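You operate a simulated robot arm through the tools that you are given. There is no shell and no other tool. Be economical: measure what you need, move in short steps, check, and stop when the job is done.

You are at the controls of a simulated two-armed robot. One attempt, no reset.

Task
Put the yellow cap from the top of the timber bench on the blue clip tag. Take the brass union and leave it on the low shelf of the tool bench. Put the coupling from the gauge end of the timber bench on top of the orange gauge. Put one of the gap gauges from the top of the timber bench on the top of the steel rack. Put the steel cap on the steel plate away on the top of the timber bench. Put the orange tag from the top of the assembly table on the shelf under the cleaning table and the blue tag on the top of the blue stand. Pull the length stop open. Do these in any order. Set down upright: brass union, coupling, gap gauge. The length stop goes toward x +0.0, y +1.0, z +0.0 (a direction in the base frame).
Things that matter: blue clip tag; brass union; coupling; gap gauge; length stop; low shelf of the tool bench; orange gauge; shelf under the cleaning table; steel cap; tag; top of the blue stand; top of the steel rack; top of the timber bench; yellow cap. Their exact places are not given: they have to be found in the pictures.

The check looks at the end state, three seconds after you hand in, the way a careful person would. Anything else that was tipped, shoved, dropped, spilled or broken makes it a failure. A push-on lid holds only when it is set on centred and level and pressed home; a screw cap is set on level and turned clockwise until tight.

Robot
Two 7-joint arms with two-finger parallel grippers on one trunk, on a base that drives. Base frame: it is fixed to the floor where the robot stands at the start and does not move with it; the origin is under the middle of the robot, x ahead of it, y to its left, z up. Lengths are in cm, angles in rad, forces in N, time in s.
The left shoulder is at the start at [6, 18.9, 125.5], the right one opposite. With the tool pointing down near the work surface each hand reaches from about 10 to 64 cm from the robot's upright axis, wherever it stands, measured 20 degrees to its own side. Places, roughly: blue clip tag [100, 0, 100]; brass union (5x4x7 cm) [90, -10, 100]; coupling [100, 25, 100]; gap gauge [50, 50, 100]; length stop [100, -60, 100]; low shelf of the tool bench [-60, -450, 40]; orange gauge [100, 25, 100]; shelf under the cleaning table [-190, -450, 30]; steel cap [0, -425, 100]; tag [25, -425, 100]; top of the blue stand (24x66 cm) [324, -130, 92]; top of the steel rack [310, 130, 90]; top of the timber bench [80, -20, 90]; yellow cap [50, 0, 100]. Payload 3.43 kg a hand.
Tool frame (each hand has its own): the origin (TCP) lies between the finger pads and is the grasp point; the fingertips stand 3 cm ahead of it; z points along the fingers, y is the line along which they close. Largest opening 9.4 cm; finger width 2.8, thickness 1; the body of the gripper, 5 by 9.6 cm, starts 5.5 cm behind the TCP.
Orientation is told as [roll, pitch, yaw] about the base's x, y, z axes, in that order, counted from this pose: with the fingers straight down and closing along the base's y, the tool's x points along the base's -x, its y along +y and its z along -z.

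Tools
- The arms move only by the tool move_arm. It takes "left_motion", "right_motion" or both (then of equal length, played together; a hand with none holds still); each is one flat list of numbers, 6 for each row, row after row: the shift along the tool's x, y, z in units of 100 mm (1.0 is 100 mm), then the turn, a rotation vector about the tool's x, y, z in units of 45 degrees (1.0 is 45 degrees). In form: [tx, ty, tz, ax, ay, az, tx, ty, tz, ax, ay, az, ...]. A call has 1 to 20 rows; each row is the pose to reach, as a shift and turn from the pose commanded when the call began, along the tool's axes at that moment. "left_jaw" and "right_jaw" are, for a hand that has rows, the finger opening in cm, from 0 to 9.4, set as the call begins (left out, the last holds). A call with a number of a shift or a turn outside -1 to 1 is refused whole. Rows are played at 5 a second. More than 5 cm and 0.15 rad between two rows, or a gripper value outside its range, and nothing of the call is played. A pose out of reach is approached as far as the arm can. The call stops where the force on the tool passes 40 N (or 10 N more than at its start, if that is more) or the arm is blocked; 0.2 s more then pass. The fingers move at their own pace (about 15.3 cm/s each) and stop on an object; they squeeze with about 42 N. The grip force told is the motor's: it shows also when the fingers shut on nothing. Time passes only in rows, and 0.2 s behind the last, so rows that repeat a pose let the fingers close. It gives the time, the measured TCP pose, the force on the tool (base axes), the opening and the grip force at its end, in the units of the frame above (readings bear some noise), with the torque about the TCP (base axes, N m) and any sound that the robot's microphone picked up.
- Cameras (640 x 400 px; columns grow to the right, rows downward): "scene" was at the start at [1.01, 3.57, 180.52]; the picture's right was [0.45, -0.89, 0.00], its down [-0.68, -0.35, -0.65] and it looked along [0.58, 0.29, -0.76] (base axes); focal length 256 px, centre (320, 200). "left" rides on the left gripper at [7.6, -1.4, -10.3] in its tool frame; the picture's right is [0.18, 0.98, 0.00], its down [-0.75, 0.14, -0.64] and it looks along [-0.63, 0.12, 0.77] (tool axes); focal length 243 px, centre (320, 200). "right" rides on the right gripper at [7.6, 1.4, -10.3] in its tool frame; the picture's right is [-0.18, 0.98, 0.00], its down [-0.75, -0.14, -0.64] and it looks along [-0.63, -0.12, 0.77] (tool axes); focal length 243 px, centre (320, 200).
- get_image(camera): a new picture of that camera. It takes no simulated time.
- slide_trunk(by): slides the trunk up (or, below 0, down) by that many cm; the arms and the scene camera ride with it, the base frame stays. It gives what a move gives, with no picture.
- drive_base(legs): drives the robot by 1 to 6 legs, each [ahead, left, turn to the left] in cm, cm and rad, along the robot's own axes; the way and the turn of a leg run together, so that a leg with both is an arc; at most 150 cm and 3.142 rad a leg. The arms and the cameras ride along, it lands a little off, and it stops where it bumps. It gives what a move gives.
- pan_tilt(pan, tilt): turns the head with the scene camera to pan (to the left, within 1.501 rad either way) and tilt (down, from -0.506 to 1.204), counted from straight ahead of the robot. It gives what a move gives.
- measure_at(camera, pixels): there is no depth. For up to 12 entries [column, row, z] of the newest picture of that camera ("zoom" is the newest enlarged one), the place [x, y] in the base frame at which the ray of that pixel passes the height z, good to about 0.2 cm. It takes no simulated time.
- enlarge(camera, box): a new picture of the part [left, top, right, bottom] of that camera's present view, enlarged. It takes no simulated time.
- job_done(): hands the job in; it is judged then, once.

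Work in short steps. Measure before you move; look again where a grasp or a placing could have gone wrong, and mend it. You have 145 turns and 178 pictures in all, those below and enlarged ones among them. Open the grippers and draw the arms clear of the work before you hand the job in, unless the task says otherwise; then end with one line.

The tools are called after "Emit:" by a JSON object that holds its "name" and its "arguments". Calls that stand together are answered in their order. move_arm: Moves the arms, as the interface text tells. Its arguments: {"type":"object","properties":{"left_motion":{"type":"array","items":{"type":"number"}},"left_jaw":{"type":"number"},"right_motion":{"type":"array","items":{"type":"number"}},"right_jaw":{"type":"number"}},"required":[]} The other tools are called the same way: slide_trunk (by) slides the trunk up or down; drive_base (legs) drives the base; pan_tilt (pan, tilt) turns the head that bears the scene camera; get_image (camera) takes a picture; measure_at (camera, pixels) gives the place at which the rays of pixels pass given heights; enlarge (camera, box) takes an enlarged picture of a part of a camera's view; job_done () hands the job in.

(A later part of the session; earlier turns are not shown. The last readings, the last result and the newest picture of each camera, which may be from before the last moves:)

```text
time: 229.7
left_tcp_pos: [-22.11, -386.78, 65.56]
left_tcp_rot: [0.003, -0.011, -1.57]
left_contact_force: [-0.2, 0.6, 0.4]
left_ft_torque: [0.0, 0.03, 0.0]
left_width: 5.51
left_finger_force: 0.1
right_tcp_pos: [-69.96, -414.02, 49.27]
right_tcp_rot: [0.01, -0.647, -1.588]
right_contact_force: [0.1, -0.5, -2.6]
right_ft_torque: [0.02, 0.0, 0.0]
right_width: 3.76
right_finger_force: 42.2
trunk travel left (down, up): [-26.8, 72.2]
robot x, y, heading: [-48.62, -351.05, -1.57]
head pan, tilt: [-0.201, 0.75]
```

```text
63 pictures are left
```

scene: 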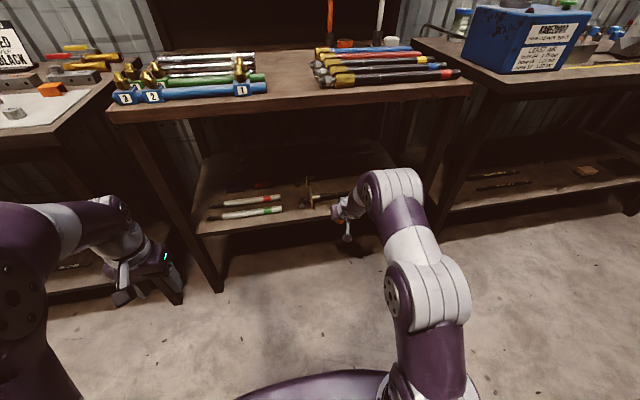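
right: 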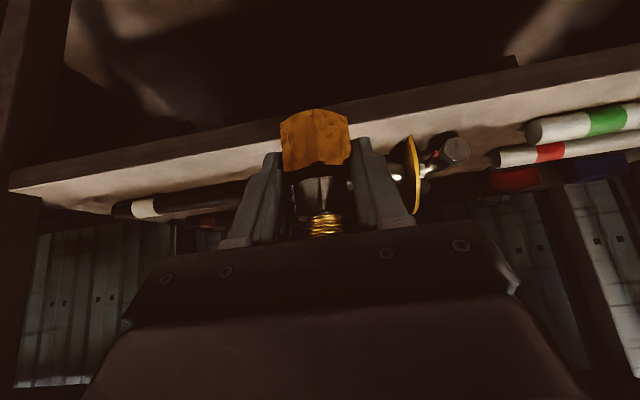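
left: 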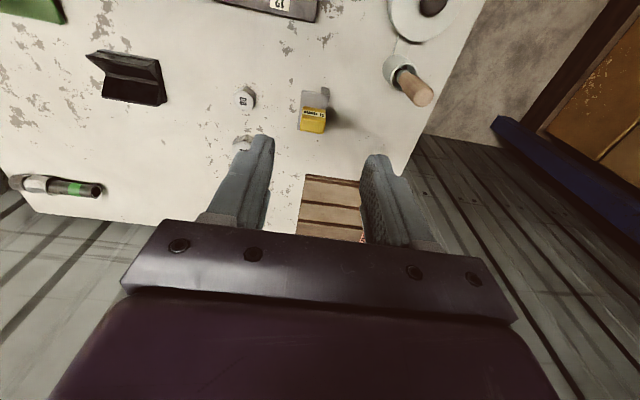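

I triangulate the shelf's front edge: right picture (200,168) and scene (300,222).

Emit:
{"name": "measure_at", "arguments": {"camera": "right", "pixels": [[100, 192, 38], [100, 192, 40], [100, 192, 42], [200, 207, 40], [400, 170, 41], [130, 210, 42]]}}

Emit:
{"name": "enlarge", "arguments": {"camera": "scene", "box": [190, 160, 400, 280]}}

Emit:
{"name": "measure_at", "arguments": {"camera": "scene", "pixels": [[300, 224, 38], [300, 224, 40], [300, 224, 42], [305, 203, 42], [350, 195, 42]]}}

```text
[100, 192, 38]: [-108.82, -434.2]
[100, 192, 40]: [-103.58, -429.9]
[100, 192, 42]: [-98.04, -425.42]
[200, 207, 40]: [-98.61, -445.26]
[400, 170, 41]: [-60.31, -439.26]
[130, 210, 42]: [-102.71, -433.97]
```

```text
3.05 times, centred on (295, 220) of scene
```

zoom: 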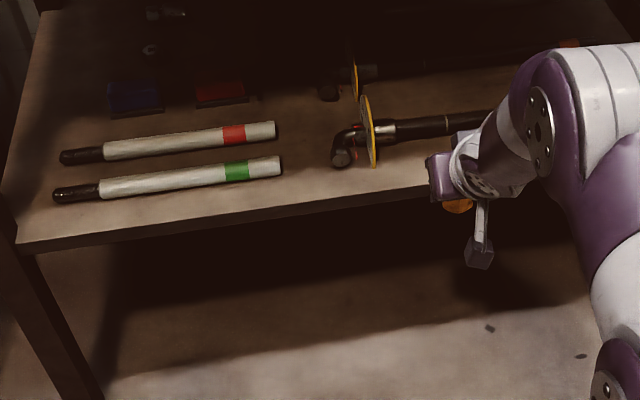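

```text
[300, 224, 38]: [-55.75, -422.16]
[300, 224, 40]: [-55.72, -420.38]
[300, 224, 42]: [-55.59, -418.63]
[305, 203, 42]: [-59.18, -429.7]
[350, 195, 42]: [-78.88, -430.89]
```

Free strip confirmed (-420.5…-430). I drive ahead 11 cm to bring the union over it at z≈49.

Emit:
{"name": "drive_base", "arguments": {"legs": [[11, 0, 0]]}}

Emit:
{"name": "get_image", "arguments": {"camera": "right"}}

Emit:
{"name": "enlarge", "arguments": {"camera": "scene", "box": [240, 150, 440, 270]}}

```text
time: 230.9
left_tcp_pos: [-22.17, -398.18, 65.54]
left_tcp_rot: [0.001, -0.009, -1.573]
left_contact_force: [-0.6, -0.6, -0.8]
left_ft_torque: [-0.04, 0.02, -0.03]
left_width: 5.51
left_finger_force: 0.1
right_tcp_pos: [-70.09, -425.1, 49.29]
right_tcp_rot: [0.011, -0.646, -1.591]
right_contact_force: [-0.8, -0.6, -2.5]
right_ft_torque: [0.02, -0.01, -0.03]
right_width: 3.76
right_finger_force: 41.5
trunk travel left (down, up): [-26.8, 72.2]
robot x, y, heading: [-48.93, -362.31, -1.573]
head pan, tilt: [-0.201, 0.75]
```

```text
61 pictures are left
```

right: 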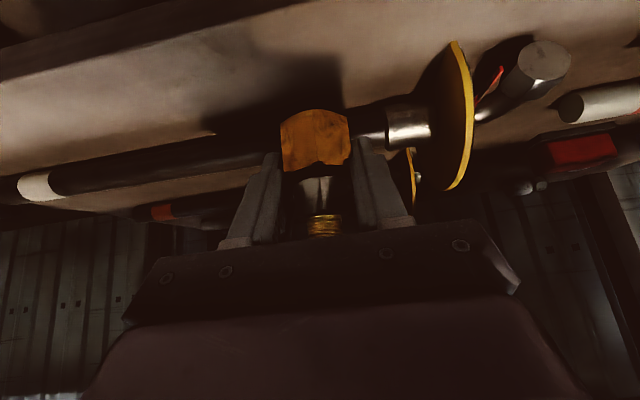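

```text
3.20 times, centred on (340, 210) of scene
```

zoom: 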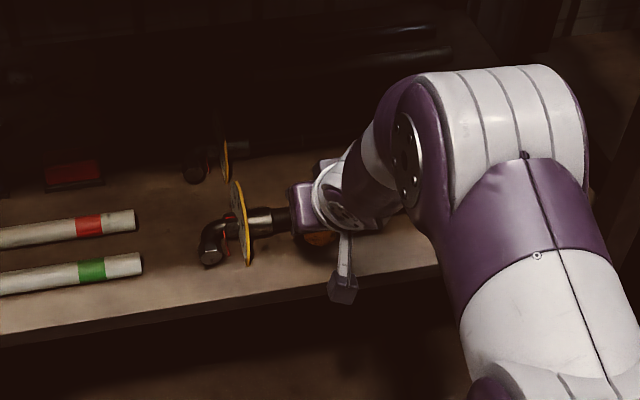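

I measure the torch handle's near edge ((150,157),(230,140)) and the shelf edge in the right picture.

Emit:
{"name": "measure_at", "arguments": {"camera": "right", "pixels": [[150, 157, 41], [240, 133, 41], [150, 157, 43], [240, 133, 43], [200, 40, 40], [400, 130, 43]]}}

```text
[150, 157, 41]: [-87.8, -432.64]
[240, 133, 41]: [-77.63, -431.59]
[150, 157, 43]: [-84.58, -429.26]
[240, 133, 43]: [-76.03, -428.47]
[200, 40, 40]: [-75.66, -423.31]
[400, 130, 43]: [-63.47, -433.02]
```

I shift 1 cm forward and lower 4.5 cm, then by small rows to contact.

Emit:
{"name": "move_arm", "arguments": {"right_motion": [-0.08, 0, 0.06, 0, 0, 0, 0.04, 0, 0.22, 0, 0, 0, 0.19, 0, 0.42, 0, 0, 0]}}

Emit:
{"name": "move_arm", "arguments": {"right_motion": [0.024, 0, 0.032, 0, 0, 0, 0.048, 0, 0.064, 0, 0, 0, 0.06, 0, 0.08, 0, 0, 0, 0.06, 0, 0.08, 0, 0, 0]}}

```text
time: 231.8
left_tcp_pos: [-22.24, -397.8, 65.65]
left_tcp_rot: [0.001, -0.013, -1.572]
left_contact_force: [-0.6, -0.2, 0.4]
left_ft_torque: [0.01, 0.01, -0.02]
left_width: 5.54
left_finger_force: 0.2
right_tcp_pos: [-70.12, -426.85, 46.15]
right_tcp_rot: [0.013, -0.68, -1.594]
right_contact_force: [-0.5, 9.1, 25.5]
right_ft_torque: [-0.71, -0.54, 0.3]
right_width: 3.76
right_finger_force: 42.3
trunk travel left (down, up): [-26.8, 72.2]
robot x, y, heading: [-48.45, -362.16, -1.574]
head pan, tilt: [-0.201, 0.75]
stopped in row 3 (right hand): the force on the tool passed its limit at 55 N (the readings are from after the stop); the commanded pose is now the measured one
```

```text
time: 232.2
left_tcp_pos: [-22.21, -397.77, 65.53]
left_tcp_rot: [0.0, -0.014, -1.573]
left_contact_force: [-0.2, 0.5, 0.4]
left_ft_torque: [-0.03, 0.0, 0.01]
left_width: 5.49
left_finger_force: 0.0
right_tcp_pos: [-70.16, -427.02, 46.04]
right_tcp_rot: [0.017, -0.688, -1.598]
right_contact_force: [1.1, 12.4, 18.5]
right_ft_torque: [-0.45, -0.58, 0.17]
right_width: 3.79
right_finger_force: 42.3
trunk travel left (down, up): [-26.8, 72.2]
robot x, y, heading: [-48.84, -362.13, -1.572]
head pan, tilt: [-0.201, 0.75]
stopped in row 1 (right hand): the force on the tool passed its limit at 44 N (the readings are from after the stop); the commanded pose is now the measured one
```

Contact came early at z≈46. I look before anything else.

Emit:
{"name": "get_image", "arguments": {"camera": "right"}}

Emit:
{"name": "enlarge", "arguments": {"camera": "scene", "box": [290, 180, 390, 250]}}

```text
59 pictures are left
```

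right: 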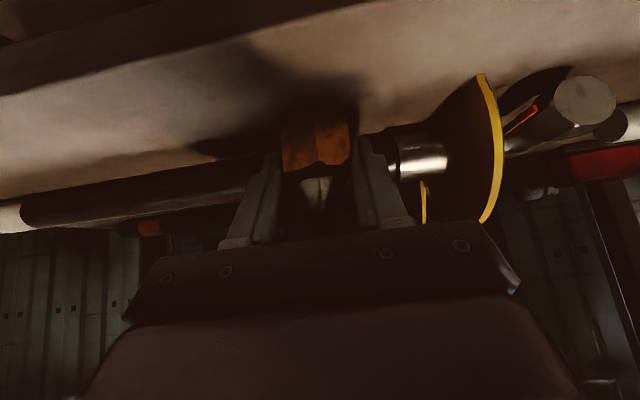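

```text
5.71 times, centred on (340, 215) of scene
```

zoom: 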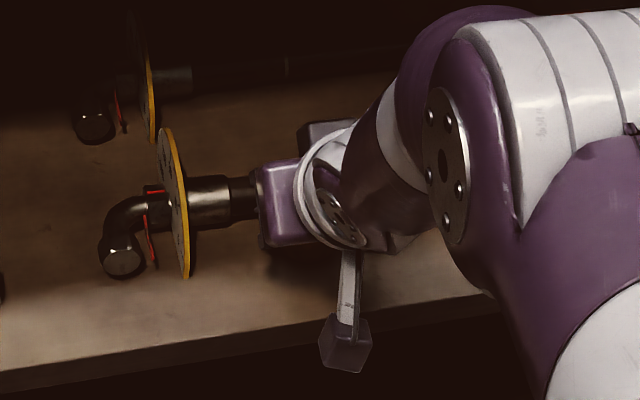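

The fingertips probably touched the torch handle. I rise 1.5 cm, back 1.8 cm, restore the tilt, and try lowering there.

Emit:
{"name": "move_arm", "arguments": {"right_motion": [-0.095, 0, -0.116, 0, 0, 0, -0.02, 0, -0.18, 0, 0.03, 0, 0.044, 0, -0.23, 0, 0.052, 0]}}

Emit:
{"name": "move_arm", "arguments": {"right_motion": [0.06, 0, 0.08, 0, 0, 0, 0.09, 0, 0.12, 0, 0, 0, 0.12, 0, 0.16, 0, 0, 0, 0.12, 0, 0.16, 0, 0, 0]}}

Emit:
{"name": "enlarge", "arguments": {"camera": "right", "box": [180, 40, 460, 240]}}

```text
time: 233.0
left_tcp_pos: [-22.24, -397.98, 65.62]
left_tcp_rot: [0.004, -0.01, -1.575]
left_contact_force: [0.5, 0.3, -1.0]
left_ft_torque: [-0.01, 0.0, 0.03]
left_width: 5.5
left_finger_force: 0.0
right_tcp_pos: [-70.23, -425.05, 47.0]
right_tcp_rot: [0.013, -0.636, -1.595]
right_contact_force: [-0.4, 0.8, -2.7]
right_ft_torque: [0.03, 0.0, -0.01]
right_width: 3.76
right_finger_force: 42.1
trunk travel left (down, up): [-26.8, 72.2]
robot x, y, heading: [-48.59, -362.28, -1.572]
head pan, tilt: [-0.201, 0.75]
```

```text
time: 234.0
left_tcp_pos: [-22.2, -397.82, 65.73]
left_tcp_rot: [0.003, -0.014, -1.574]
left_contact_force: [-0.5, -0.6, -0.3]
left_ft_torque: [-0.04, -0.01, 0.05]
left_width: 5.52
left_finger_force: 0.0
right_tcp_pos: [-70.28, -425.16, 45.64]
right_tcp_rot: [0.016, -0.648, -1.592]
right_contact_force: [-1.7, 4.1, 30.3]
right_ft_torque: [-0.38, 0.49, -0.04]
right_width: 3.75
right_finger_force: 41.7
trunk travel left (down, up): [-26.8, 72.2]
robot x, y, heading: [-48.34, -361.78, -1.581]
head pan, tilt: [-0.201, 0.75]
```

```text
2.00 times, centred on (320, 140) of right
```

zoom: 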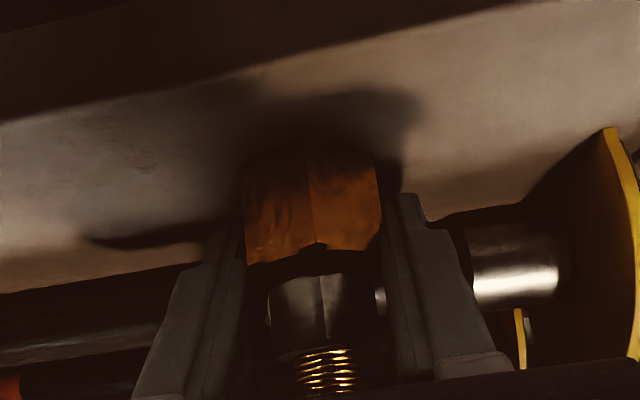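

Vertical contact (30 N): the union is on the shelf. I open and back out along the fingers, then look.

Emit:
{"name": "move_arm", "arguments": {"right_motion": [-0.012, 0, -0.016, 0, 0, 0, -0.012, 0, -0.016, 0, 0, 0, -0.012, 0, -0.016, 0, 0, 0], "right_jaw": 6.5}}

Emit:
{"name": "move_arm", "arguments": {"right_motion": [0, 0, -0.3, 0, 0, 0, 0, 0, -0.65, 0, 0, 0, 0, 0, -1.0, 0, 0, 0]}}

Emit:
{"name": "get_image", "arguments": {"camera": "right"}}

```text
time: 234.8
left_tcp_pos: [-22.32, -397.97, 65.55]
left_tcp_rot: [0.001, -0.012, -1.575]
left_contact_force: [0.8, -0.5, -0.2]
left_ft_torque: [-0.02, 0.0, 0.01]
left_width: 5.5
left_finger_force: 0.0
right_tcp_pos: [-70.29, -425.1, 45.29]
right_tcp_rot: [0.014, -0.638, -1.596]
right_contact_force: [6.5, 10.8, 12.6]
right_ft_torque: [0.36, 0.16, -0.28]
right_width: 6.34
right_finger_force: 0.0
trunk travel left (down, up): [-26.8, 72.2]
robot x, y, heading: [-48.71, -362.09, -1.572]
head pan, tilt: [-0.201, 0.75]
```

```text
time: 235.6
left_tcp_pos: [-22.21, -398.05, 65.64]
left_tcp_rot: [0.005, -0.009, -1.572]
left_contact_force: [-0.8, -0.6, 0.0]
left_ft_torque: [0.0, 0.01, -0.01]
left_width: 5.47
left_finger_force: 0.1
right_tcp_pos: [-70.56, -419.26, 53.62]
right_tcp_rot: [0.014, -0.637, -1.596]
right_contact_force: [-0.1, -0.3, -0.7]
right_ft_torque: [0.0, 0.0, 0.0]
right_width: 6.5
right_finger_force: 0.1
trunk travel left (down, up): [-26.8, 72.2]
robot x, y, heading: [-48.79, -362.44, -1.575]
head pan, tilt: [-0.201, 0.75]
```

```text
56 pictures are left
```

right: 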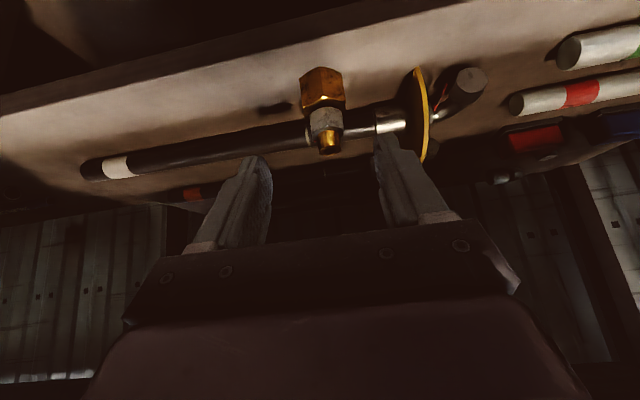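

The union stands upright on the low shelf. I back off, raise the trunk, and go to the steel plate on the assembly table.

Emit:
{"name": "drive_base", "arguments": {"legs": [[-34, 0, 0]]}}

Emit:
{"name": "slide_trunk", "arguments": {"by": 40}}

Emit:
{"name": "slide_trunk", "arguments": {"by": 26}}

Emit:
{"name": "drive_base", "arguments": {"legs": [[0, 72, 0], [20, 0, 0]]}}

Emit:
{"name": "pan_tilt", "arguments": {"pan": 0.0, "tilt": 0.8}}

Emit:
{"name": "get_image", "arguments": {"camera": "scene"}}

```text
time: 237.8
left_tcp_pos: [-21.99, -364.03, 65.53]
left_tcp_rot: [0.003, -0.011, -1.569]
left_contact_force: [-0.6, -0.3, -0.3]
left_ft_torque: [0.01, -0.01, -0.02]
left_width: 5.5
left_finger_force: 0.0
right_tcp_pos: [-70.44, -385.4, 53.6]
right_tcp_rot: [0.012, -0.639, -1.592]
right_contact_force: [0.2, 0.1, -0.6]
right_ft_torque: [-0.02, 0.0, -0.03]
right_width: 6.49
right_finger_force: 0.0
trunk travel left (down, up): [-26.8, 72.2]
robot x, y, heading: [-48.76, -328.35, -1.568]
head pan, tilt: [-0.201, 0.75]
```

```text
time: 241.7
left_tcp_pos: [-21.97, -363.97, 105.44]
left_tcp_rot: [0.004, -0.009, -1.57]
left_contact_force: [0.1, 0.6, 0.6]
left_ft_torque: [-0.03, -0.01, 0.02]
left_width: 5.48
left_finger_force: 0.1
right_tcp_pos: [-70.44, -385.56, 93.5]
right_tcp_rot: [0.013, -0.639, -1.592]
right_contact_force: [0.5, 0.0, 0.2]
right_ft_torque: [-0.01, 0.01, 0.0]
right_width: 6.51
right_finger_force: 0.0
trunk travel left (down, up): [-66.8, 32.2]
robot x, y, heading: [-48.62, -328.22, -1.568]
head pan, tilt: [-0.201, 0.75]
```

```text
time: 244.3
left_tcp_pos: [-22.06, -363.97, 131.47]
left_tcp_rot: [0.004, -0.01, -1.567]
left_contact_force: [0.0, -0.5, -0.3]
left_ft_torque: [0.0, 0.0, -0.01]
left_width: 5.5
left_finger_force: 0.0
right_tcp_pos: [-70.38, -385.55, 119.36]
right_tcp_rot: [0.013, -0.639, -1.592]
right_contact_force: [0.8, 0.1, -0.5]
right_ft_torque: [0.03, -0.02, 0.0]
right_width: 6.5
right_finger_force: 0.0
trunk travel left (down, up): [-92.8, 6.2]
robot x, y, heading: [-48.95, -328.56, -1.57]
head pan, tilt: [-0.201, 0.75]
```

```text
time: 249.4
left_tcp_pos: [49.73, -382.8, 131.64]
left_tcp_rot: [0.003, -0.015, -1.547]
left_contact_force: [0.3, 0.5, -0.4]
left_ft_torque: [0.0, 0.01, -0.01]
left_width: 5.49
left_finger_force: 0.0
right_tcp_pos: [1.86, -405.4, 119.65]
right_tcp_rot: [0.016, -0.641, -1.568]
right_contact_force: [-0.2, 0.6, 0.5]
right_ft_torque: [-0.02, -0.01, 0.01]
right_width: 6.51
right_finger_force: 0.1
trunk travel left (down, up): [-92.8, 6.2]
robot x, y, heading: [22.28, -348.1, -1.548]
head pan, tilt: [-0.201, 0.75]
```

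```text
time: 250.1
left_tcp_pos: [49.7, -383.16, 131.48]
left_tcp_rot: [0.004, -0.012, -1.545]
left_contact_force: [-0.7, 0.5, -0.2]
left_ft_torque: [0.04, -0.01, 0.02]
left_width: 5.5
left_finger_force: 0.0
right_tcp_pos: [1.91, -405.77, 119.39]
right_tcp_rot: [0.013, -0.636, -1.569]
right_contact_force: [-0.2, 0.5, 0.1]
right_ft_torque: [-0.02, -0.02, -0.01]
right_width: 6.52
right_finger_force: 0.0
trunk travel left (down, up): [-92.8, 6.2]
robot x, y, heading: [22.16, -348.42, -1.546]
head pan, tilt: [0.0, 0.799]
```

```text
55 pictures are left
```

scene: 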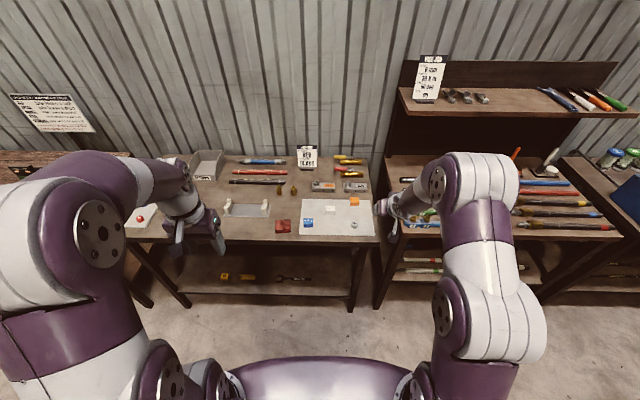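

The plate is in clear view. I enlarge it and measure the tags and cap.

Emit:
{"name": "enlarge", "arguments": {"camera": "scene", "box": [270, 185, 390, 250]}}

Emit:
{"name": "measure_at", "arguments": {"camera": "scene", "pixels": [[307, 222, 88], [307, 222, 91], [330, 209, 88], [330, 209, 91], [354, 201, 88], [354, 201, 91], [354, 225, 88], [354, 225, 91], [300, 234, 88], [373, 235, 88], [330, 245, 87]]}}

```text
5.33 times, centred on (330, 218) of scene
```

zoom: 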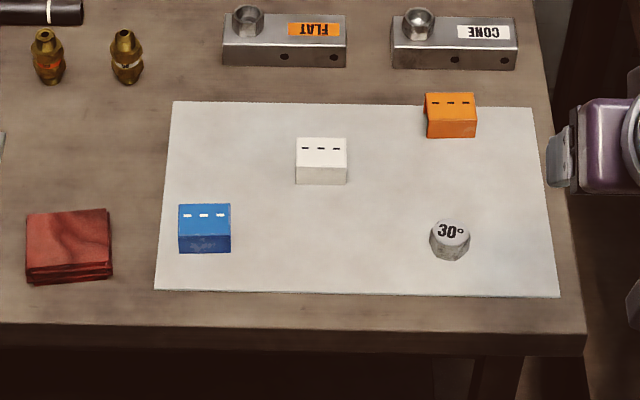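

```text
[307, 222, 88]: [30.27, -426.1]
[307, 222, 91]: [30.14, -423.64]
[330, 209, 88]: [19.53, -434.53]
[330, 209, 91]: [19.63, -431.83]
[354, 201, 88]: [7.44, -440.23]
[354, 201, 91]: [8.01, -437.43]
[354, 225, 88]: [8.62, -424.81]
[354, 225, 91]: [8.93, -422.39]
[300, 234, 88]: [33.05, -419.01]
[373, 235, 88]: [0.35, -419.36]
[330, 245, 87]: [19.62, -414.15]
```

Orange tag ≈(7.6,-439), blue ≈(30,-425), cap ≈(8.7,-424). I drive closer for the orange tag and look with the right camera.

Emit:
{"name": "drive_base", "arguments": {"legs": [[20, 7, -0.025]]}}

Emit:
{"name": "get_image", "arguments": {"camera": "right"}}

Emit:
{"name": "get_image", "arguments": {"camera": "scene"}}

```text
time: 251.8
left_tcp_pos: [55.81, -403.4, 131.66]
left_tcp_rot: [0.003, -0.013, -1.574]
left_contact_force: [0.0, 0.7, -0.2]
left_ft_torque: [0.03, 0.02, 0.01]
left_width: 5.52
left_finger_force: 0.0
right_tcp_pos: [7.44, -424.53, 119.63]
right_tcp_rot: [0.015, -0.641, -1.596]
right_contact_force: [-0.2, 0.8, 0.1]
right_ft_torque: [-0.03, -0.01, -0.01]
right_width: 6.51
right_finger_force: 0.1
trunk travel left (down, up): [-92.8, 6.2]
robot x, y, heading: [29.66, -367.68, -1.572]
head pan, tilt: [0.0, 0.799]
```

```text
53 pictures are left
```

right: 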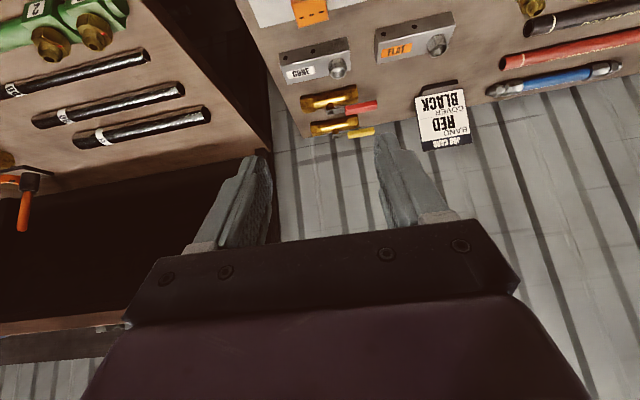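

```text
52 pictures are left
```

scene: 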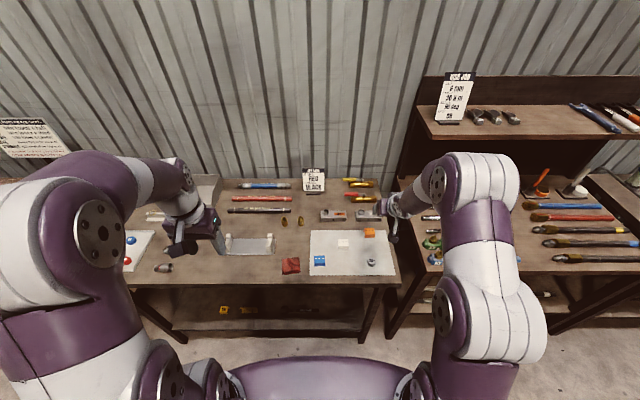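

I triangulate: orange tag right (310,10), scene (370,232); cap scene (371,262), blue (320,260).

Emit:
{"name": "measure_at", "arguments": {"camera": "right", "pixels": [[310, 10, 88], [310, 10, 90], [310, 10, 92], [310, 10, 94]]}}

Emit:
{"name": "measure_at", "arguments": {"camera": "scene", "pixels": [[370, 232, 88], [370, 232, 90], [370, 232, 92], [370, 232, 94], [371, 261, 91], [320, 259, 92]]}}

Emit:
{"name": "enlarge", "arguments": {"camera": "scene", "box": [300, 200, 410, 290]}}

```text
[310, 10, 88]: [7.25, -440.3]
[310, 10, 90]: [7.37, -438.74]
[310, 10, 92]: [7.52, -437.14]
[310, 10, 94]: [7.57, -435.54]
```

```text
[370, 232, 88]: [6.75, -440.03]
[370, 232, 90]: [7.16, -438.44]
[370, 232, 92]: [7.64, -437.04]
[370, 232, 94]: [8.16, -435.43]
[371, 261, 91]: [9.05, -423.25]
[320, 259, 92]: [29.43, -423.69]
```

```text
4.44 times, centred on (355, 245) of scene
```

zoom: 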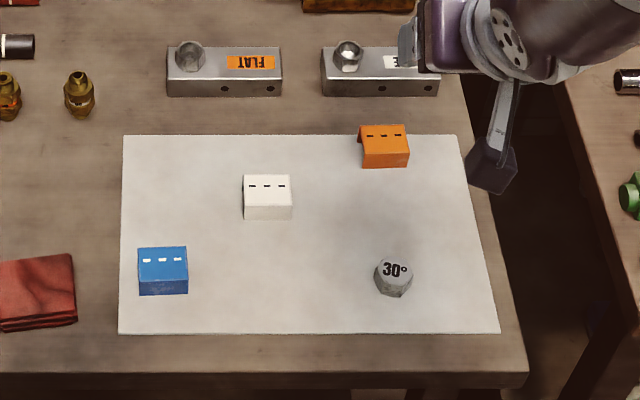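

Orange tag top ≈(7.5,-437.6), z≈91.7. I approach along the tilted fingers in two calls and check.

Emit:
{"name": "move_arm", "arguments": {"right_motion": [0.2, 0.02, 0.33, 0, 0, 0, 0.4, 0.04, 0.66, 0, 0, 0, 0.6, 0.05, 1.0, 0, 0, 0]}}

Emit:
{"name": "move_arm", "arguments": {"right_motion": [0, 0, 0.35, 0, 0, 0, 0, 0, 0.7, 0, 0, 0, 0, 0, 1.0, 0, 0, 0]}}

Emit:
{"name": "get_image", "arguments": {"camera": "right"}}

```text
time: 252.6
left_tcp_pos: [55.97, -403.8, 131.59]
left_tcp_rot: [0.006, -0.009, -1.574]
left_contact_force: [-0.7, -0.4, -0.7]
left_ft_torque: [0.0, 0.0, -0.01]
left_width: 5.47
left_finger_force: 0.1
right_tcp_pos: [8.0, -426.43, 107.61]
right_tcp_rot: [0.014, -0.638, -1.596]
right_contact_force: [0.0, -0.3, -0.2]
right_ft_torque: [-0.01, 0.01, -0.01]
right_width: 6.48
right_finger_force: 0.0
trunk travel left (down, up): [-92.8, 6.2]
robot x, y, heading: [29.84, -367.64, -1.572]
head pan, tilt: [0.0, 0.799]
```

```text
time: 253.4
left_tcp_pos: [55.82, -403.65, 131.61]
left_tcp_rot: [0.003, -0.011, -1.574]
left_contact_force: [0.1, 0.2, -0.2]
left_ft_torque: [0.01, 0.01, -0.02]
left_width: 5.51
left_finger_force: 0.0
right_tcp_pos: [8.24, -432.38, 99.58]
right_tcp_rot: [0.013, -0.637, -1.596]
right_contact_force: [0.3, 0.0, -0.4]
right_ft_torque: [-0.02, -0.03, 0.01]
right_width: 6.49
right_finger_force: 0.0
trunk travel left (down, up): [-92.8, 6.2]
robot x, y, heading: [29.8, -368.12, -1.575]
head pan, tilt: [0.0, 0.799]
```

```text
50 pictures are left
```

right: 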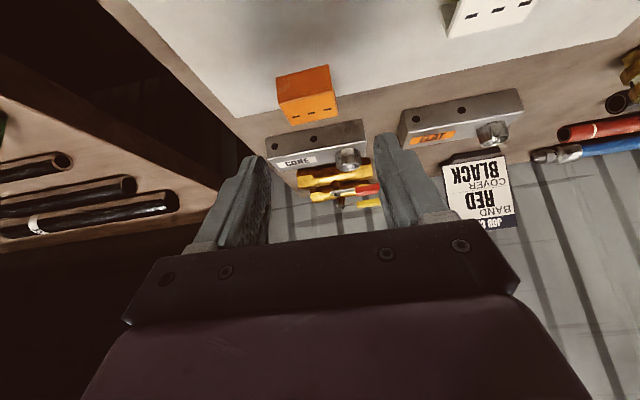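

I measure the tag top centre (309,106), its bottom-front edge and the cone block's front.

Emit:
{"name": "measure_at", "arguments": {"camera": "right", "pixels": [[309, 106, 91], [309, 106, 92], [278, 77, 89], [329, 66, 89], [280, 97, 92], [334, 88, 92], [285, 124, 92], [338, 115, 92], [320, 133, 92]]}}

```text
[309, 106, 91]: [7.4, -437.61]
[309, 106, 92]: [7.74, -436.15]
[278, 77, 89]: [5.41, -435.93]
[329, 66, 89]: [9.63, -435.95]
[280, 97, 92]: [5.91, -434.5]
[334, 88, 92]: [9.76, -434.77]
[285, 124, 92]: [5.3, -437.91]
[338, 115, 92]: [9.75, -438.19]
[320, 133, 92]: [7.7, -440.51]
```

Tag centre ≈(7.3,-438.4), top near z 90.5. I approach the final 11 cm in two calls, then close.

Emit:
{"name": "move_arm", "arguments": {"right_motion": [0.03, -0.05, 0.35, 0, 0, 0, 0.05, -0.085, 0.8, 0, 0, 0]}}

Emit:
{"name": "move_arm", "arguments": {"right_motion": [0, 0, 0.1, 0, 0, 0, 0, 0, 0.2, 0, 0, 0, 0, 0, 0.26, 0, 0, 0]}}

Emit:
{"name": "get_image", "arguments": {"camera": "right"}}

```text
time: 254.0
left_tcp_pos: [55.8, -403.9, 131.58]
left_tcp_rot: [0.003, -0.01, -1.574]
left_contact_force: [0.1, 0.3, -0.3]
left_ft_torque: [0.0, 0.01, -0.01]
left_width: 5.49
left_finger_force: 0.1
right_tcp_pos: [7.48, -436.45, 93.88]
right_tcp_rot: [0.018, -0.639, -1.602]
right_contact_force: [-0.1, -0.5, -0.3]
right_ft_torque: [-0.01, 0.01, 0.04]
right_width: 6.52
right_finger_force: 0.0
right hand out of reach, approached as far as the arm can: row 2
trunk travel left (down, up): [-92.8, 6.2]
robot x, y, heading: [29.91, -367.72, -1.577]
head pan, tilt: [0.0, 0.799]
```

```text
time: 254.8
left_tcp_pos: [55.92, -403.63, 131.62]
left_tcp_rot: [0.003, -0.012, -1.575]
left_contact_force: [0.3, -0.6, -0.1]
left_ft_torque: [-0.01, 0.02, -0.01]
left_width: 5.51
left_finger_force: 0.0
right_tcp_pos: [7.99, -437.14, 92.86]
right_tcp_rot: [0.037, -0.649, -1.594]
right_contact_force: [-0.4, 0.2, 0.5]
right_ft_torque: [0.0, -0.01, 0.02]
right_width: 6.5
right_finger_force: 0.1
right hand out of reach, approached as far as the arm can: row 1, 2, 3
trunk travel left (down, up): [-92.8, 6.2]
robot x, y, heading: [29.46, -368.02, -1.571]
head pan, tilt: [0.0, 0.799]
```

```text
49 pictures are left
```

right: 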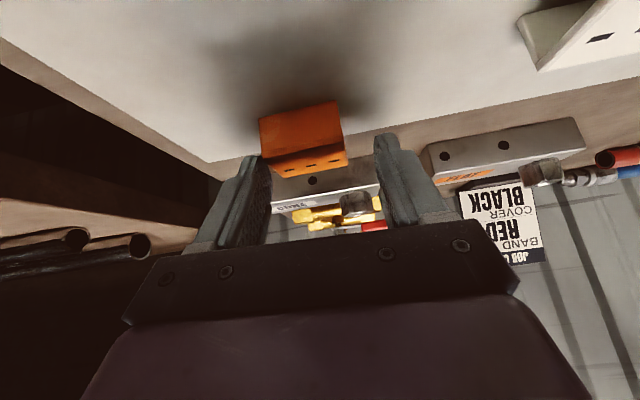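

Out of reach by a little. I back off 3 cm, drive 4 cm closer, shift 1 cm right, and retry.

Emit:
{"name": "move_arm", "arguments": {"right_motion": [0, -0.05, -0.2, 0.02, 0, 0, 0, -0.09, -0.4, 0.045, 0, 0]}}

Emit:
{"name": "drive_base", "arguments": {"legs": [[4, 0, 0]]}}

Emit:
{"name": "get_image", "arguments": {"camera": "right"}}

```text
time: 255.4
left_tcp_pos: [55.96, -403.58, 131.52]
left_tcp_rot: [0.003, -0.012, -1.574]
left_contact_force: [0.4, -0.2, 0.2]
left_ft_torque: [-0.02, 0.01, -0.01]
left_width: 5.52
left_finger_force: 0.0
right_tcp_pos: [7.21, -435.65, 93.87]
right_tcp_rot: [0.006, -0.628, -1.597]
right_contact_force: [-1.1, -0.8, -0.1]
right_ft_torque: [-0.03, -0.01, 0.02]
right_width: 6.51
right_finger_force: 0.0
right hand out of reach, approached as far as the arm can: row 1, 2
trunk travel left (down, up): [-92.8, 6.2]
robot x, y, heading: [29.26, -367.86, -1.58]
head pan, tilt: [0.0, 0.799]
```

```text
time: 256.3
left_tcp_pos: [55.82, -406.66, 131.79]
left_tcp_rot: [0.002, -0.018, -1.574]
left_contact_force: [-0.1, 0.9, -0.3]
left_ft_torque: [-0.08, 0.01, -0.01]
left_width: 5.53
left_finger_force: 0.1
right_tcp_pos: [7.12, -439.23, 94.14]
right_tcp_rot: [0.004, -0.632, -1.597]
right_contact_force: [-0.2, 0.5, 0.1]
right_ft_torque: [-0.03, 0.02, -0.01]
right_width: 6.48
right_finger_force: 0.0
trunk travel left (down, up): [-92.8, 6.2]
robot x, y, heading: [29.85, -371.7, -1.575]
head pan, tilt: [0.0, 0.799]
```

```text
48 pictures are left
```

right: 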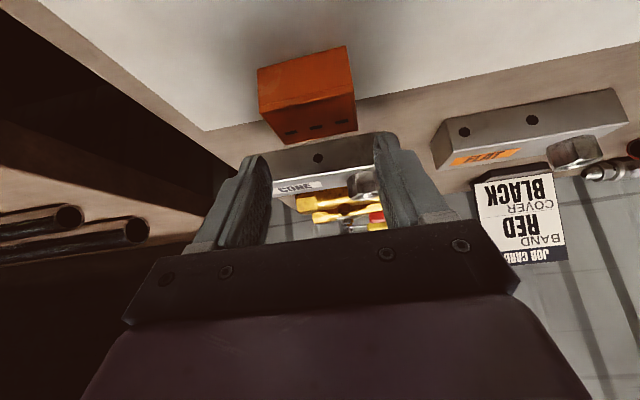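

I measure the tag again: top centre (310,118), front-bottom edge (257,68)–(346,46).

Emit:
{"name": "measure_at", "arguments": {"camera": "right", "pixels": [[310, 118, 90], [310, 118, 91], [257, 68, 87.5], [346, 46, 87.5], [257, 68, 88.5], [346, 46, 88.5], [262, 112, 90.5], [354, 96, 90.5], [357, 132, 90.5]]}}

```text
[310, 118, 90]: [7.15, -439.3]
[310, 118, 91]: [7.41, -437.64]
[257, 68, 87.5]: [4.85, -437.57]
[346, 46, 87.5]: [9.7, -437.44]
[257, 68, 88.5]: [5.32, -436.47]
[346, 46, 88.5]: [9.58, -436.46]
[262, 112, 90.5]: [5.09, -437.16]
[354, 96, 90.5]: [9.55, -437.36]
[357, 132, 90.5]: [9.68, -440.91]
```

Well placed: tag centre (7.35,-439), top z≈90.5. I lower 3 cm and close.

Emit:
{"name": "move_arm", "arguments": {"right_motion": [0.1, 0.01, 0.11, 0, 0, 0, 0.2, 0.02, 0.225, 0, 0, 0]}}

Emit:
{"name": "move_arm", "arguments": {"right_motion": [0, 0, 0, 0, 0, 0, 0, 0, 0, 0, 0, 0, 0, 0, 0, 0, 0, 0], "right_jaw": 0}}

Emit:
{"name": "get_image", "arguments": {"camera": "right"}}

```text
time: 256.9
left_tcp_pos: [56.11, -407.04, 131.81]
left_tcp_rot: [0.002, -0.014, -1.574]
left_contact_force: [-0.5, -0.3, -0.7]
left_ft_torque: [0.02, -0.01, -0.01]
left_width: 5.47
left_finger_force: 0.0
right_tcp_pos: [7.52, -439.72, 91.57]
right_tcp_rot: [0.002, -0.648, -1.593]
right_contact_force: [-2.9, -6.2, 33.8]
right_ft_torque: [-0.37, 1.28, 0.65]
right_width: 6.64
right_finger_force: 1.7
trunk travel left (down, up): [-92.8, 6.2]
robot x, y, heading: [29.67, -371.35, -1.574]
head pan, tilt: [0.0, 0.799]
```

```text
time: 257.2
left_tcp_pos: [55.94, -407.34, 131.66]
left_tcp_rot: [0.004, -0.013, -1.573]
left_contact_force: [-0.6, -0.5, 0.5]
left_ft_torque: [0.0, 0.01, -0.02]
left_width: 5.49
left_finger_force: 0.0
right_tcp_pos: [7.1, -439.86, 91.66]
right_tcp_rot: [0.001, -0.648, -1.597]
right_contact_force: [-0.3, 6.1, 14.9]
right_ft_torque: [0.06, 0.02, 0.0]
right_width: 4.64
right_finger_force: 42.0
trunk travel left (down, up): [-92.8, 6.2]
robot x, y, heading: [29.51, -371.73, -1.571]
head pan, tilt: [0.0, 0.799]
stopped in row 1 (right hand): the force on the tool passed its limit at 83 N (the readings are from after the stop); the commanded pose is now the measured one
```

```text
47 pictures are left
```

right: 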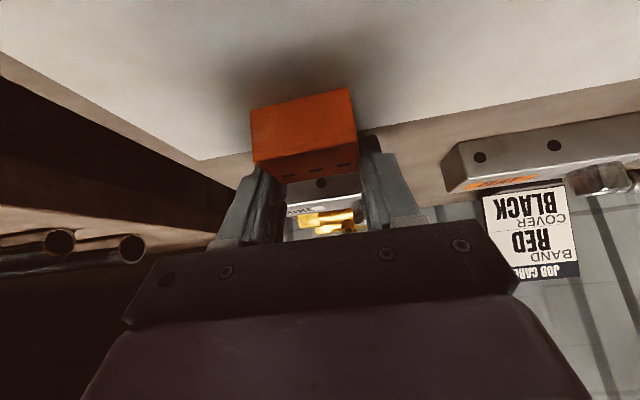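

The orange tag is gripped (4.64 cm). I lift it 10 cm, back off, and drive to the cleaning table, lowering the trunk.

Emit:
{"name": "move_arm", "arguments": {"right_motion": [-0.2, 0, -0.265, 0, 0, 0, -0.4, 0, -0.53, 0, 0, 0, -0.6, 0, -0.797, 0, 0, 0]}}

Emit:
{"name": "drive_base", "arguments": {"legs": [[-42, 0, 0], [0, -100, 0], [0, -85, 0]]}}

Emit:
{"name": "slide_trunk", "arguments": {"by": -40}}

Emit:
{"name": "pan_tilt", "arguments": {"pan": -0.1, "tilt": 0.75}}

Emit:
{"name": "get_image", "arguments": {"camera": "scene"}}

Emit:
{"name": "get_image", "arguments": {"camera": "right"}}

```text
time: 258.0
left_tcp_pos: [55.92, -407.47, 131.54]
left_tcp_rot: [0.004, -0.013, -1.577]
left_contact_force: [0.2, 0.7, 0.9]
left_ft_torque: [0.0, 0.0, 0.02]
left_width: 5.5
left_finger_force: 0.0
right_tcp_pos: [7.23, -440.11, 101.34]
right_tcp_rot: [0.001, -0.643, -1.6]
right_contact_force: [-0.8, 0.0, 0.6]
right_ft_torque: [0.03, 0.04, 0.02]
right_width: 4.57
right_finger_force: 42.0
trunk travel left (down, up): [-92.8, 6.2]
robot x, y, heading: [29.38, -371.35, -1.571]
head pan, tilt: [0.0, 0.799]
```

```text
time: 269.3
left_tcp_pos: [-125.15, -370.2, 131.58]
left_tcp_rot: [0.001, -0.012, -1.538]
left_contact_force: [-0.1, -0.1, -0.2]
left_ft_torque: [-0.01, 0.02, 0.02]
left_width: 5.5
left_finger_force: 0.1
right_tcp_pos: [-172.65, -404.57, 101.37]
right_tcp_rot: [0.0, -0.642, -1.561]
right_contact_force: [1.2, 0.8, -0.2]
right_ft_torque: [-0.02, -0.01, 0.0]
right_width: 4.53
right_finger_force: 41.9
trunk travel left (down, up): [-92.8, 6.2]
robot x, y, heading: [-153.11, -334.99, -1.535]
head pan, tilt: [0.0, 0.799]
```

```text
time: 273.1
left_tcp_pos: [-125.26, -370.09, 91.6]
left_tcp_rot: [0.003, -0.011, -1.538]
left_contact_force: [0.1, -0.4, -0.7]
left_ft_torque: [0.03, 0.03, 0.03]
left_width: 5.49
left_finger_force: 0.0
right_tcp_pos: [-172.72, -404.59, 61.26]
right_tcp_rot: [0.0, -0.644, -1.56]
right_contact_force: [-0.5, 0.6, -0.5]
right_ft_torque: [-0.01, 0.0, 0.0]
right_width: 4.51
right_finger_force: 41.9
trunk travel left (down, up): [-52.8, 46.2]
robot x, y, heading: [-152.91, -335.38, -1.537]
head pan, tilt: [0.0, 0.799]
```

```text
time: 273.8
left_tcp_pos: [-125.25, -370.22, 91.55]
left_tcp_rot: [0.002, -0.013, -1.538]
left_contact_force: [0.9, -0.1, 0.0]
left_ft_torque: [-0.02, -0.04, -0.02]
left_width: 5.51
left_finger_force: 0.1
right_tcp_pos: [-172.64, -404.58, 61.34]
right_tcp_rot: [0.0, -0.643, -1.561]
right_contact_force: [-0.4, -0.3, 0.5]
right_ft_torque: [0.01, 0.03, 0.01]
right_width: 4.53
right_finger_force: 41.8
trunk travel left (down, up): [-52.8, 46.2]
robot x, y, heading: [-153.09, -335.65, -1.533]
head pan, tilt: [-0.099, 0.75]
```

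```text
46 pictures are left
```

scene: 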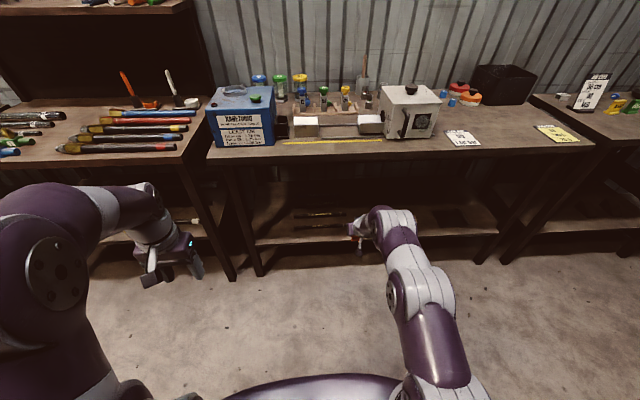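

```text
45 pictures are left
```

right: 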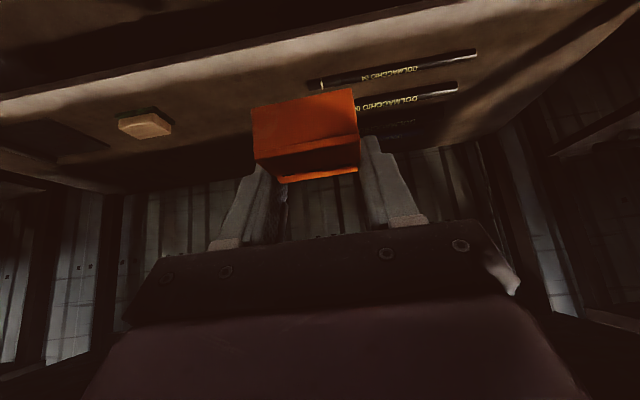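

I enlarge the shelf and measure its front edge, the rods' end and the brown block.

Emit:
{"name": "measure_at", "arguments": {"camera": "scene", "pixels": [[300, 242, 30], [440, 235, 30], [343, 222, 30], [440, 212, 30], [262, 245, 30], [500, 231, 30]]}}

Emit:
{"name": "measure_at", "arguments": {"camera": "right", "pixels": [[308, 85, 30], [170, 125, 30], [145, 135, 30], [250, 65, 30], [120, 85, 30], [210, 185, 30]]}}

Emit:
{"name": "enlarge", "arguments": {"camera": "scene", "box": [240, 150, 520, 290]}}

```text
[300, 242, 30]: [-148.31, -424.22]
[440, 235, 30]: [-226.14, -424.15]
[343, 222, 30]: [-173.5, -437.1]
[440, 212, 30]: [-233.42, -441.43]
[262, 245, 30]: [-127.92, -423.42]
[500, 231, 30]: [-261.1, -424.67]
```

```text
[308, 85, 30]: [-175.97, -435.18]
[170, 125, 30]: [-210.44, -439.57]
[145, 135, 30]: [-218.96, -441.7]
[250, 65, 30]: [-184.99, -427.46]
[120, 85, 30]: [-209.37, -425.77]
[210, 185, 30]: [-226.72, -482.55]
```

```text
2.29 times, centred on (380, 220) of scene
```

zoom: 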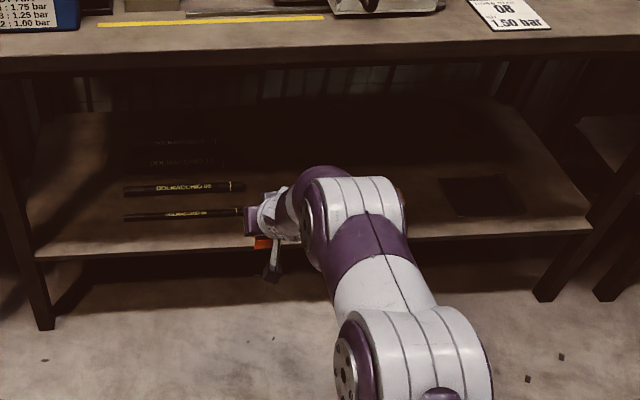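

Free area around (-190,-433). I lower the trunk 23 cm more, align the heading and drive the tag over it.

Emit:
{"name": "slide_trunk", "arguments": {"by": -22}}

Emit:
{"name": "drive_base", "arguments": {"legs": [[0, -15, -0.036], [28, 0, 0]]}}

Emit:
{"name": "get_image", "arguments": {"camera": "right"}}

Emit:
{"name": "enlarge", "arguments": {"camera": "scene", "box": [200, 130, 520, 290]}}

```text
time: 276.1
left_tcp_pos: [-125.18, -370.17, 69.55]
left_tcp_rot: [0.003, -0.012, -1.536]
left_contact_force: [-0.2, -0.8, 0.3]
left_ft_torque: [0.03, 0.02, 0.01]
left_width: 5.49
left_finger_force: 0.1
right_tcp_pos: [-172.71, -404.53, 39.36]
right_tcp_rot: [-0.001, -0.643, -1.56]
right_contact_force: [-0.6, 0.4, 0.3]
right_ft_torque: [0.0, -0.02, 0.0]
right_width: 4.55
right_finger_force: 42.0
trunk travel left (down, up): [-30.8, 68.2]
robot x, y, heading: [-153.09, -335.55, -1.534]
head pan, tilt: [-0.099, 0.75]
```

```text
time: 279.1
left_tcp_pos: [-141.59, -399.38, 69.66]
left_tcp_rot: [0.002, -0.011, -1.572]
left_contact_force: [-0.9, 0.3, -0.2]
left_ft_torque: [-0.02, -0.01, 0.0]
left_width: 5.49
left_finger_force: 0.1
right_tcp_pos: [-190.12, -432.07, 39.33]
right_tcp_rot: [0.0, -0.642, -1.595]
right_contact_force: [0.1, 0.2, -0.4]
right_ft_torque: [0.01, 0.01, -0.01]
right_width: 4.52
right_finger_force: 42.9
trunk travel left (down, up): [-30.8, 68.2]
robot x, y, heading: [-168.05, -363.83, -1.572]
head pan, tilt: [-0.099, 0.75]
```

```text
43 pictures are left
```

right: 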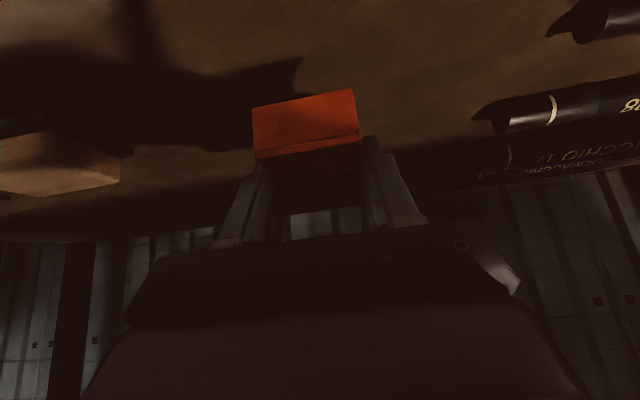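

```text
2.00 times, centred on (360, 210) of scene
```

zoom: 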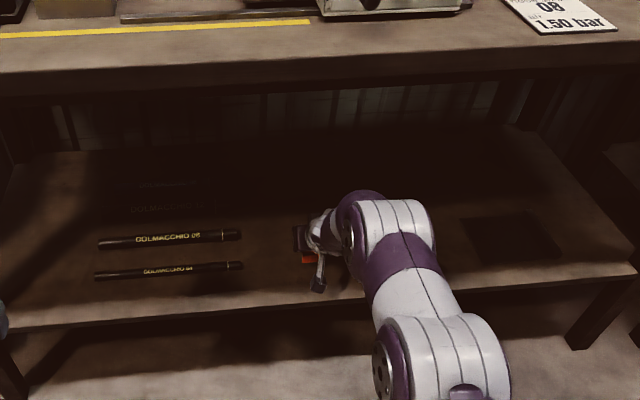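

Clear on all sides. I lower 3 cm, then by small rows to contact.

Emit:
{"name": "move_arm", "arguments": {"right_motion": [0.06, 0, 0.08, 0, 0, 0, 0.12, 0, 0.16, 0, 0, 0, 0.15, 0, 0.2, 0, 0, 0, 0.18, 0, 0.24, 0, 0, 0]}}

Emit:
{"name": "move_arm", "arguments": {"right_motion": [0.03, 0, 0.04, 0, 0, 0, 0.06, 0, 0.08, 0, 0, 0, 0.09, 0, 0.12, 0, 0, 0, 0.12, 0, 0.16, 0, 0, 0, 0.15, 0, 0.2, 0, 0, 0]}}

```text
time: 280.1
left_tcp_pos: [-141.52, -399.39, 69.56]
left_tcp_rot: [0.004, -0.011, -1.572]
left_contact_force: [-0.1, 1.2, 0.8]
left_ft_torque: [0.0, 0.01, 0.0]
left_width: 5.47
left_finger_force: 0.1
right_tcp_pos: [-190.09, -431.93, 36.34]
right_tcp_rot: [0.001, -0.642, -1.596]
right_contact_force: [0.6, -0.2, 0.4]
right_ft_torque: [0.02, 0.04, -0.01]
right_width: 4.55
right_finger_force: 42.0
trunk travel left (down, up): [-30.8, 68.2]
robot x, y, heading: [-167.79, -363.39, -1.573]
head pan, tilt: [-0.099, 0.75]
```

```text
time: 281.2
left_tcp_pos: [-141.63, -399.23, 69.63]
left_tcp_rot: [0.001, -0.014, -1.573]
left_contact_force: [0.5, -0.1, 0.4]
left_ft_torque: [-0.01, 0.0, 0.0]
left_width: 5.5
left_finger_force: 0.0
right_tcp_pos: [-190.21, -432.68, 35.14]
right_tcp_rot: [0.003, -0.664, -1.599]
right_contact_force: [-0.6, 0.5, 19.2]
right_ft_torque: [0.26, 0.2, -0.11]
right_width: 4.54
right_finger_force: 42.1
trunk travel left (down, up): [-30.8, 68.2]
robot x, y, heading: [-167.83, -363.92, -1.57]
head pan, tilt: [-0.099, 0.75]
stopped in row 5 (right hand): the force on the tool passed its limit at 72 N (the readings are from after the stop); the commanded pose is now the measured one
```

Contact with the shelf. I ease, open to 6.3 cm, and back out.

Emit:
{"name": "move_arm", "arguments": {"right_motion": [-0.012, 0, -0.016, 0, 0, 0, -0.012, 0, -0.016, 0, 0, 0, -0.012, 0, -0.016, 0, 0, 0], "right_jaw": 6.3}}

Emit:
{"name": "move_arm", "arguments": {"right_motion": [0, 0, -0.3, 0, 0, 0, 0, 0, -0.65, 0, 0, 0, 0, 0, -1.0, 0, 0, 0]}}

Emit:
{"name": "get_image", "arguments": {"camera": "right"}}

```text
time: 282.0
left_tcp_pos: [-141.51, -399.1, 69.57]
left_tcp_rot: [0.002, -0.014, -1.571]
left_contact_force: [-0.2, 0.1, 0.4]
left_ft_torque: [0.0, 0.01, -0.02]
left_width: 5.48
left_finger_force: 0.0
right_tcp_pos: [-190.14, -432.58, 35.22]
right_tcp_rot: [-0.001, -0.662, -1.594]
right_contact_force: [13.9, -13.9, 20.1]
right_ft_torque: [-0.57, 0.13, 0.51]
right_width: 5.52
right_finger_force: 0.0
trunk travel left (down, up): [-30.8, 68.2]
robot x, y, heading: [-167.81, -363.58, -1.571]
head pan, tilt: [-0.099, 0.75]
```

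```text
time: 282.8
left_tcp_pos: [-141.58, -399.36, 69.61]
left_tcp_rot: [0.003, -0.011, -1.573]
left_contact_force: [-0.3, 0.3, 0.0]
left_ft_torque: [0.01, 0.01, -0.06]
left_width: 5.49
left_finger_force: 0.1
right_tcp_pos: [-190.04, -426.57, 43.06]
right_tcp_rot: [0.0, -0.652, -1.599]
right_contact_force: [0.5, 0.4, -0.4]
right_ft_torque: [-0.02, -0.02, -0.02]
right_width: 6.28
right_finger_force: 0.1
trunk travel left (down, up): [-30.8, 68.2]
robot x, y, heading: [-168.01, -363.44, -1.57]
head pan, tilt: [-0.099, 0.75]
```

```text
41 pictures are left
```

right: 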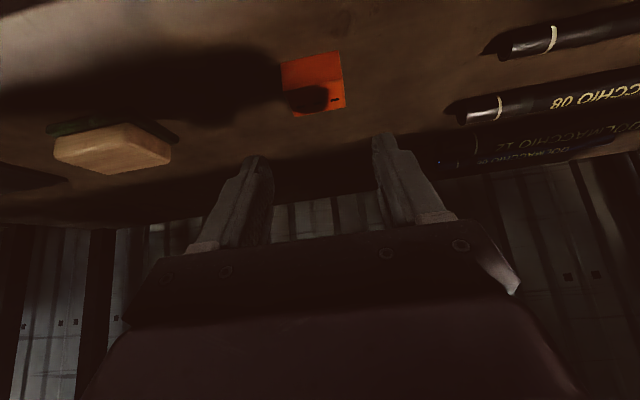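

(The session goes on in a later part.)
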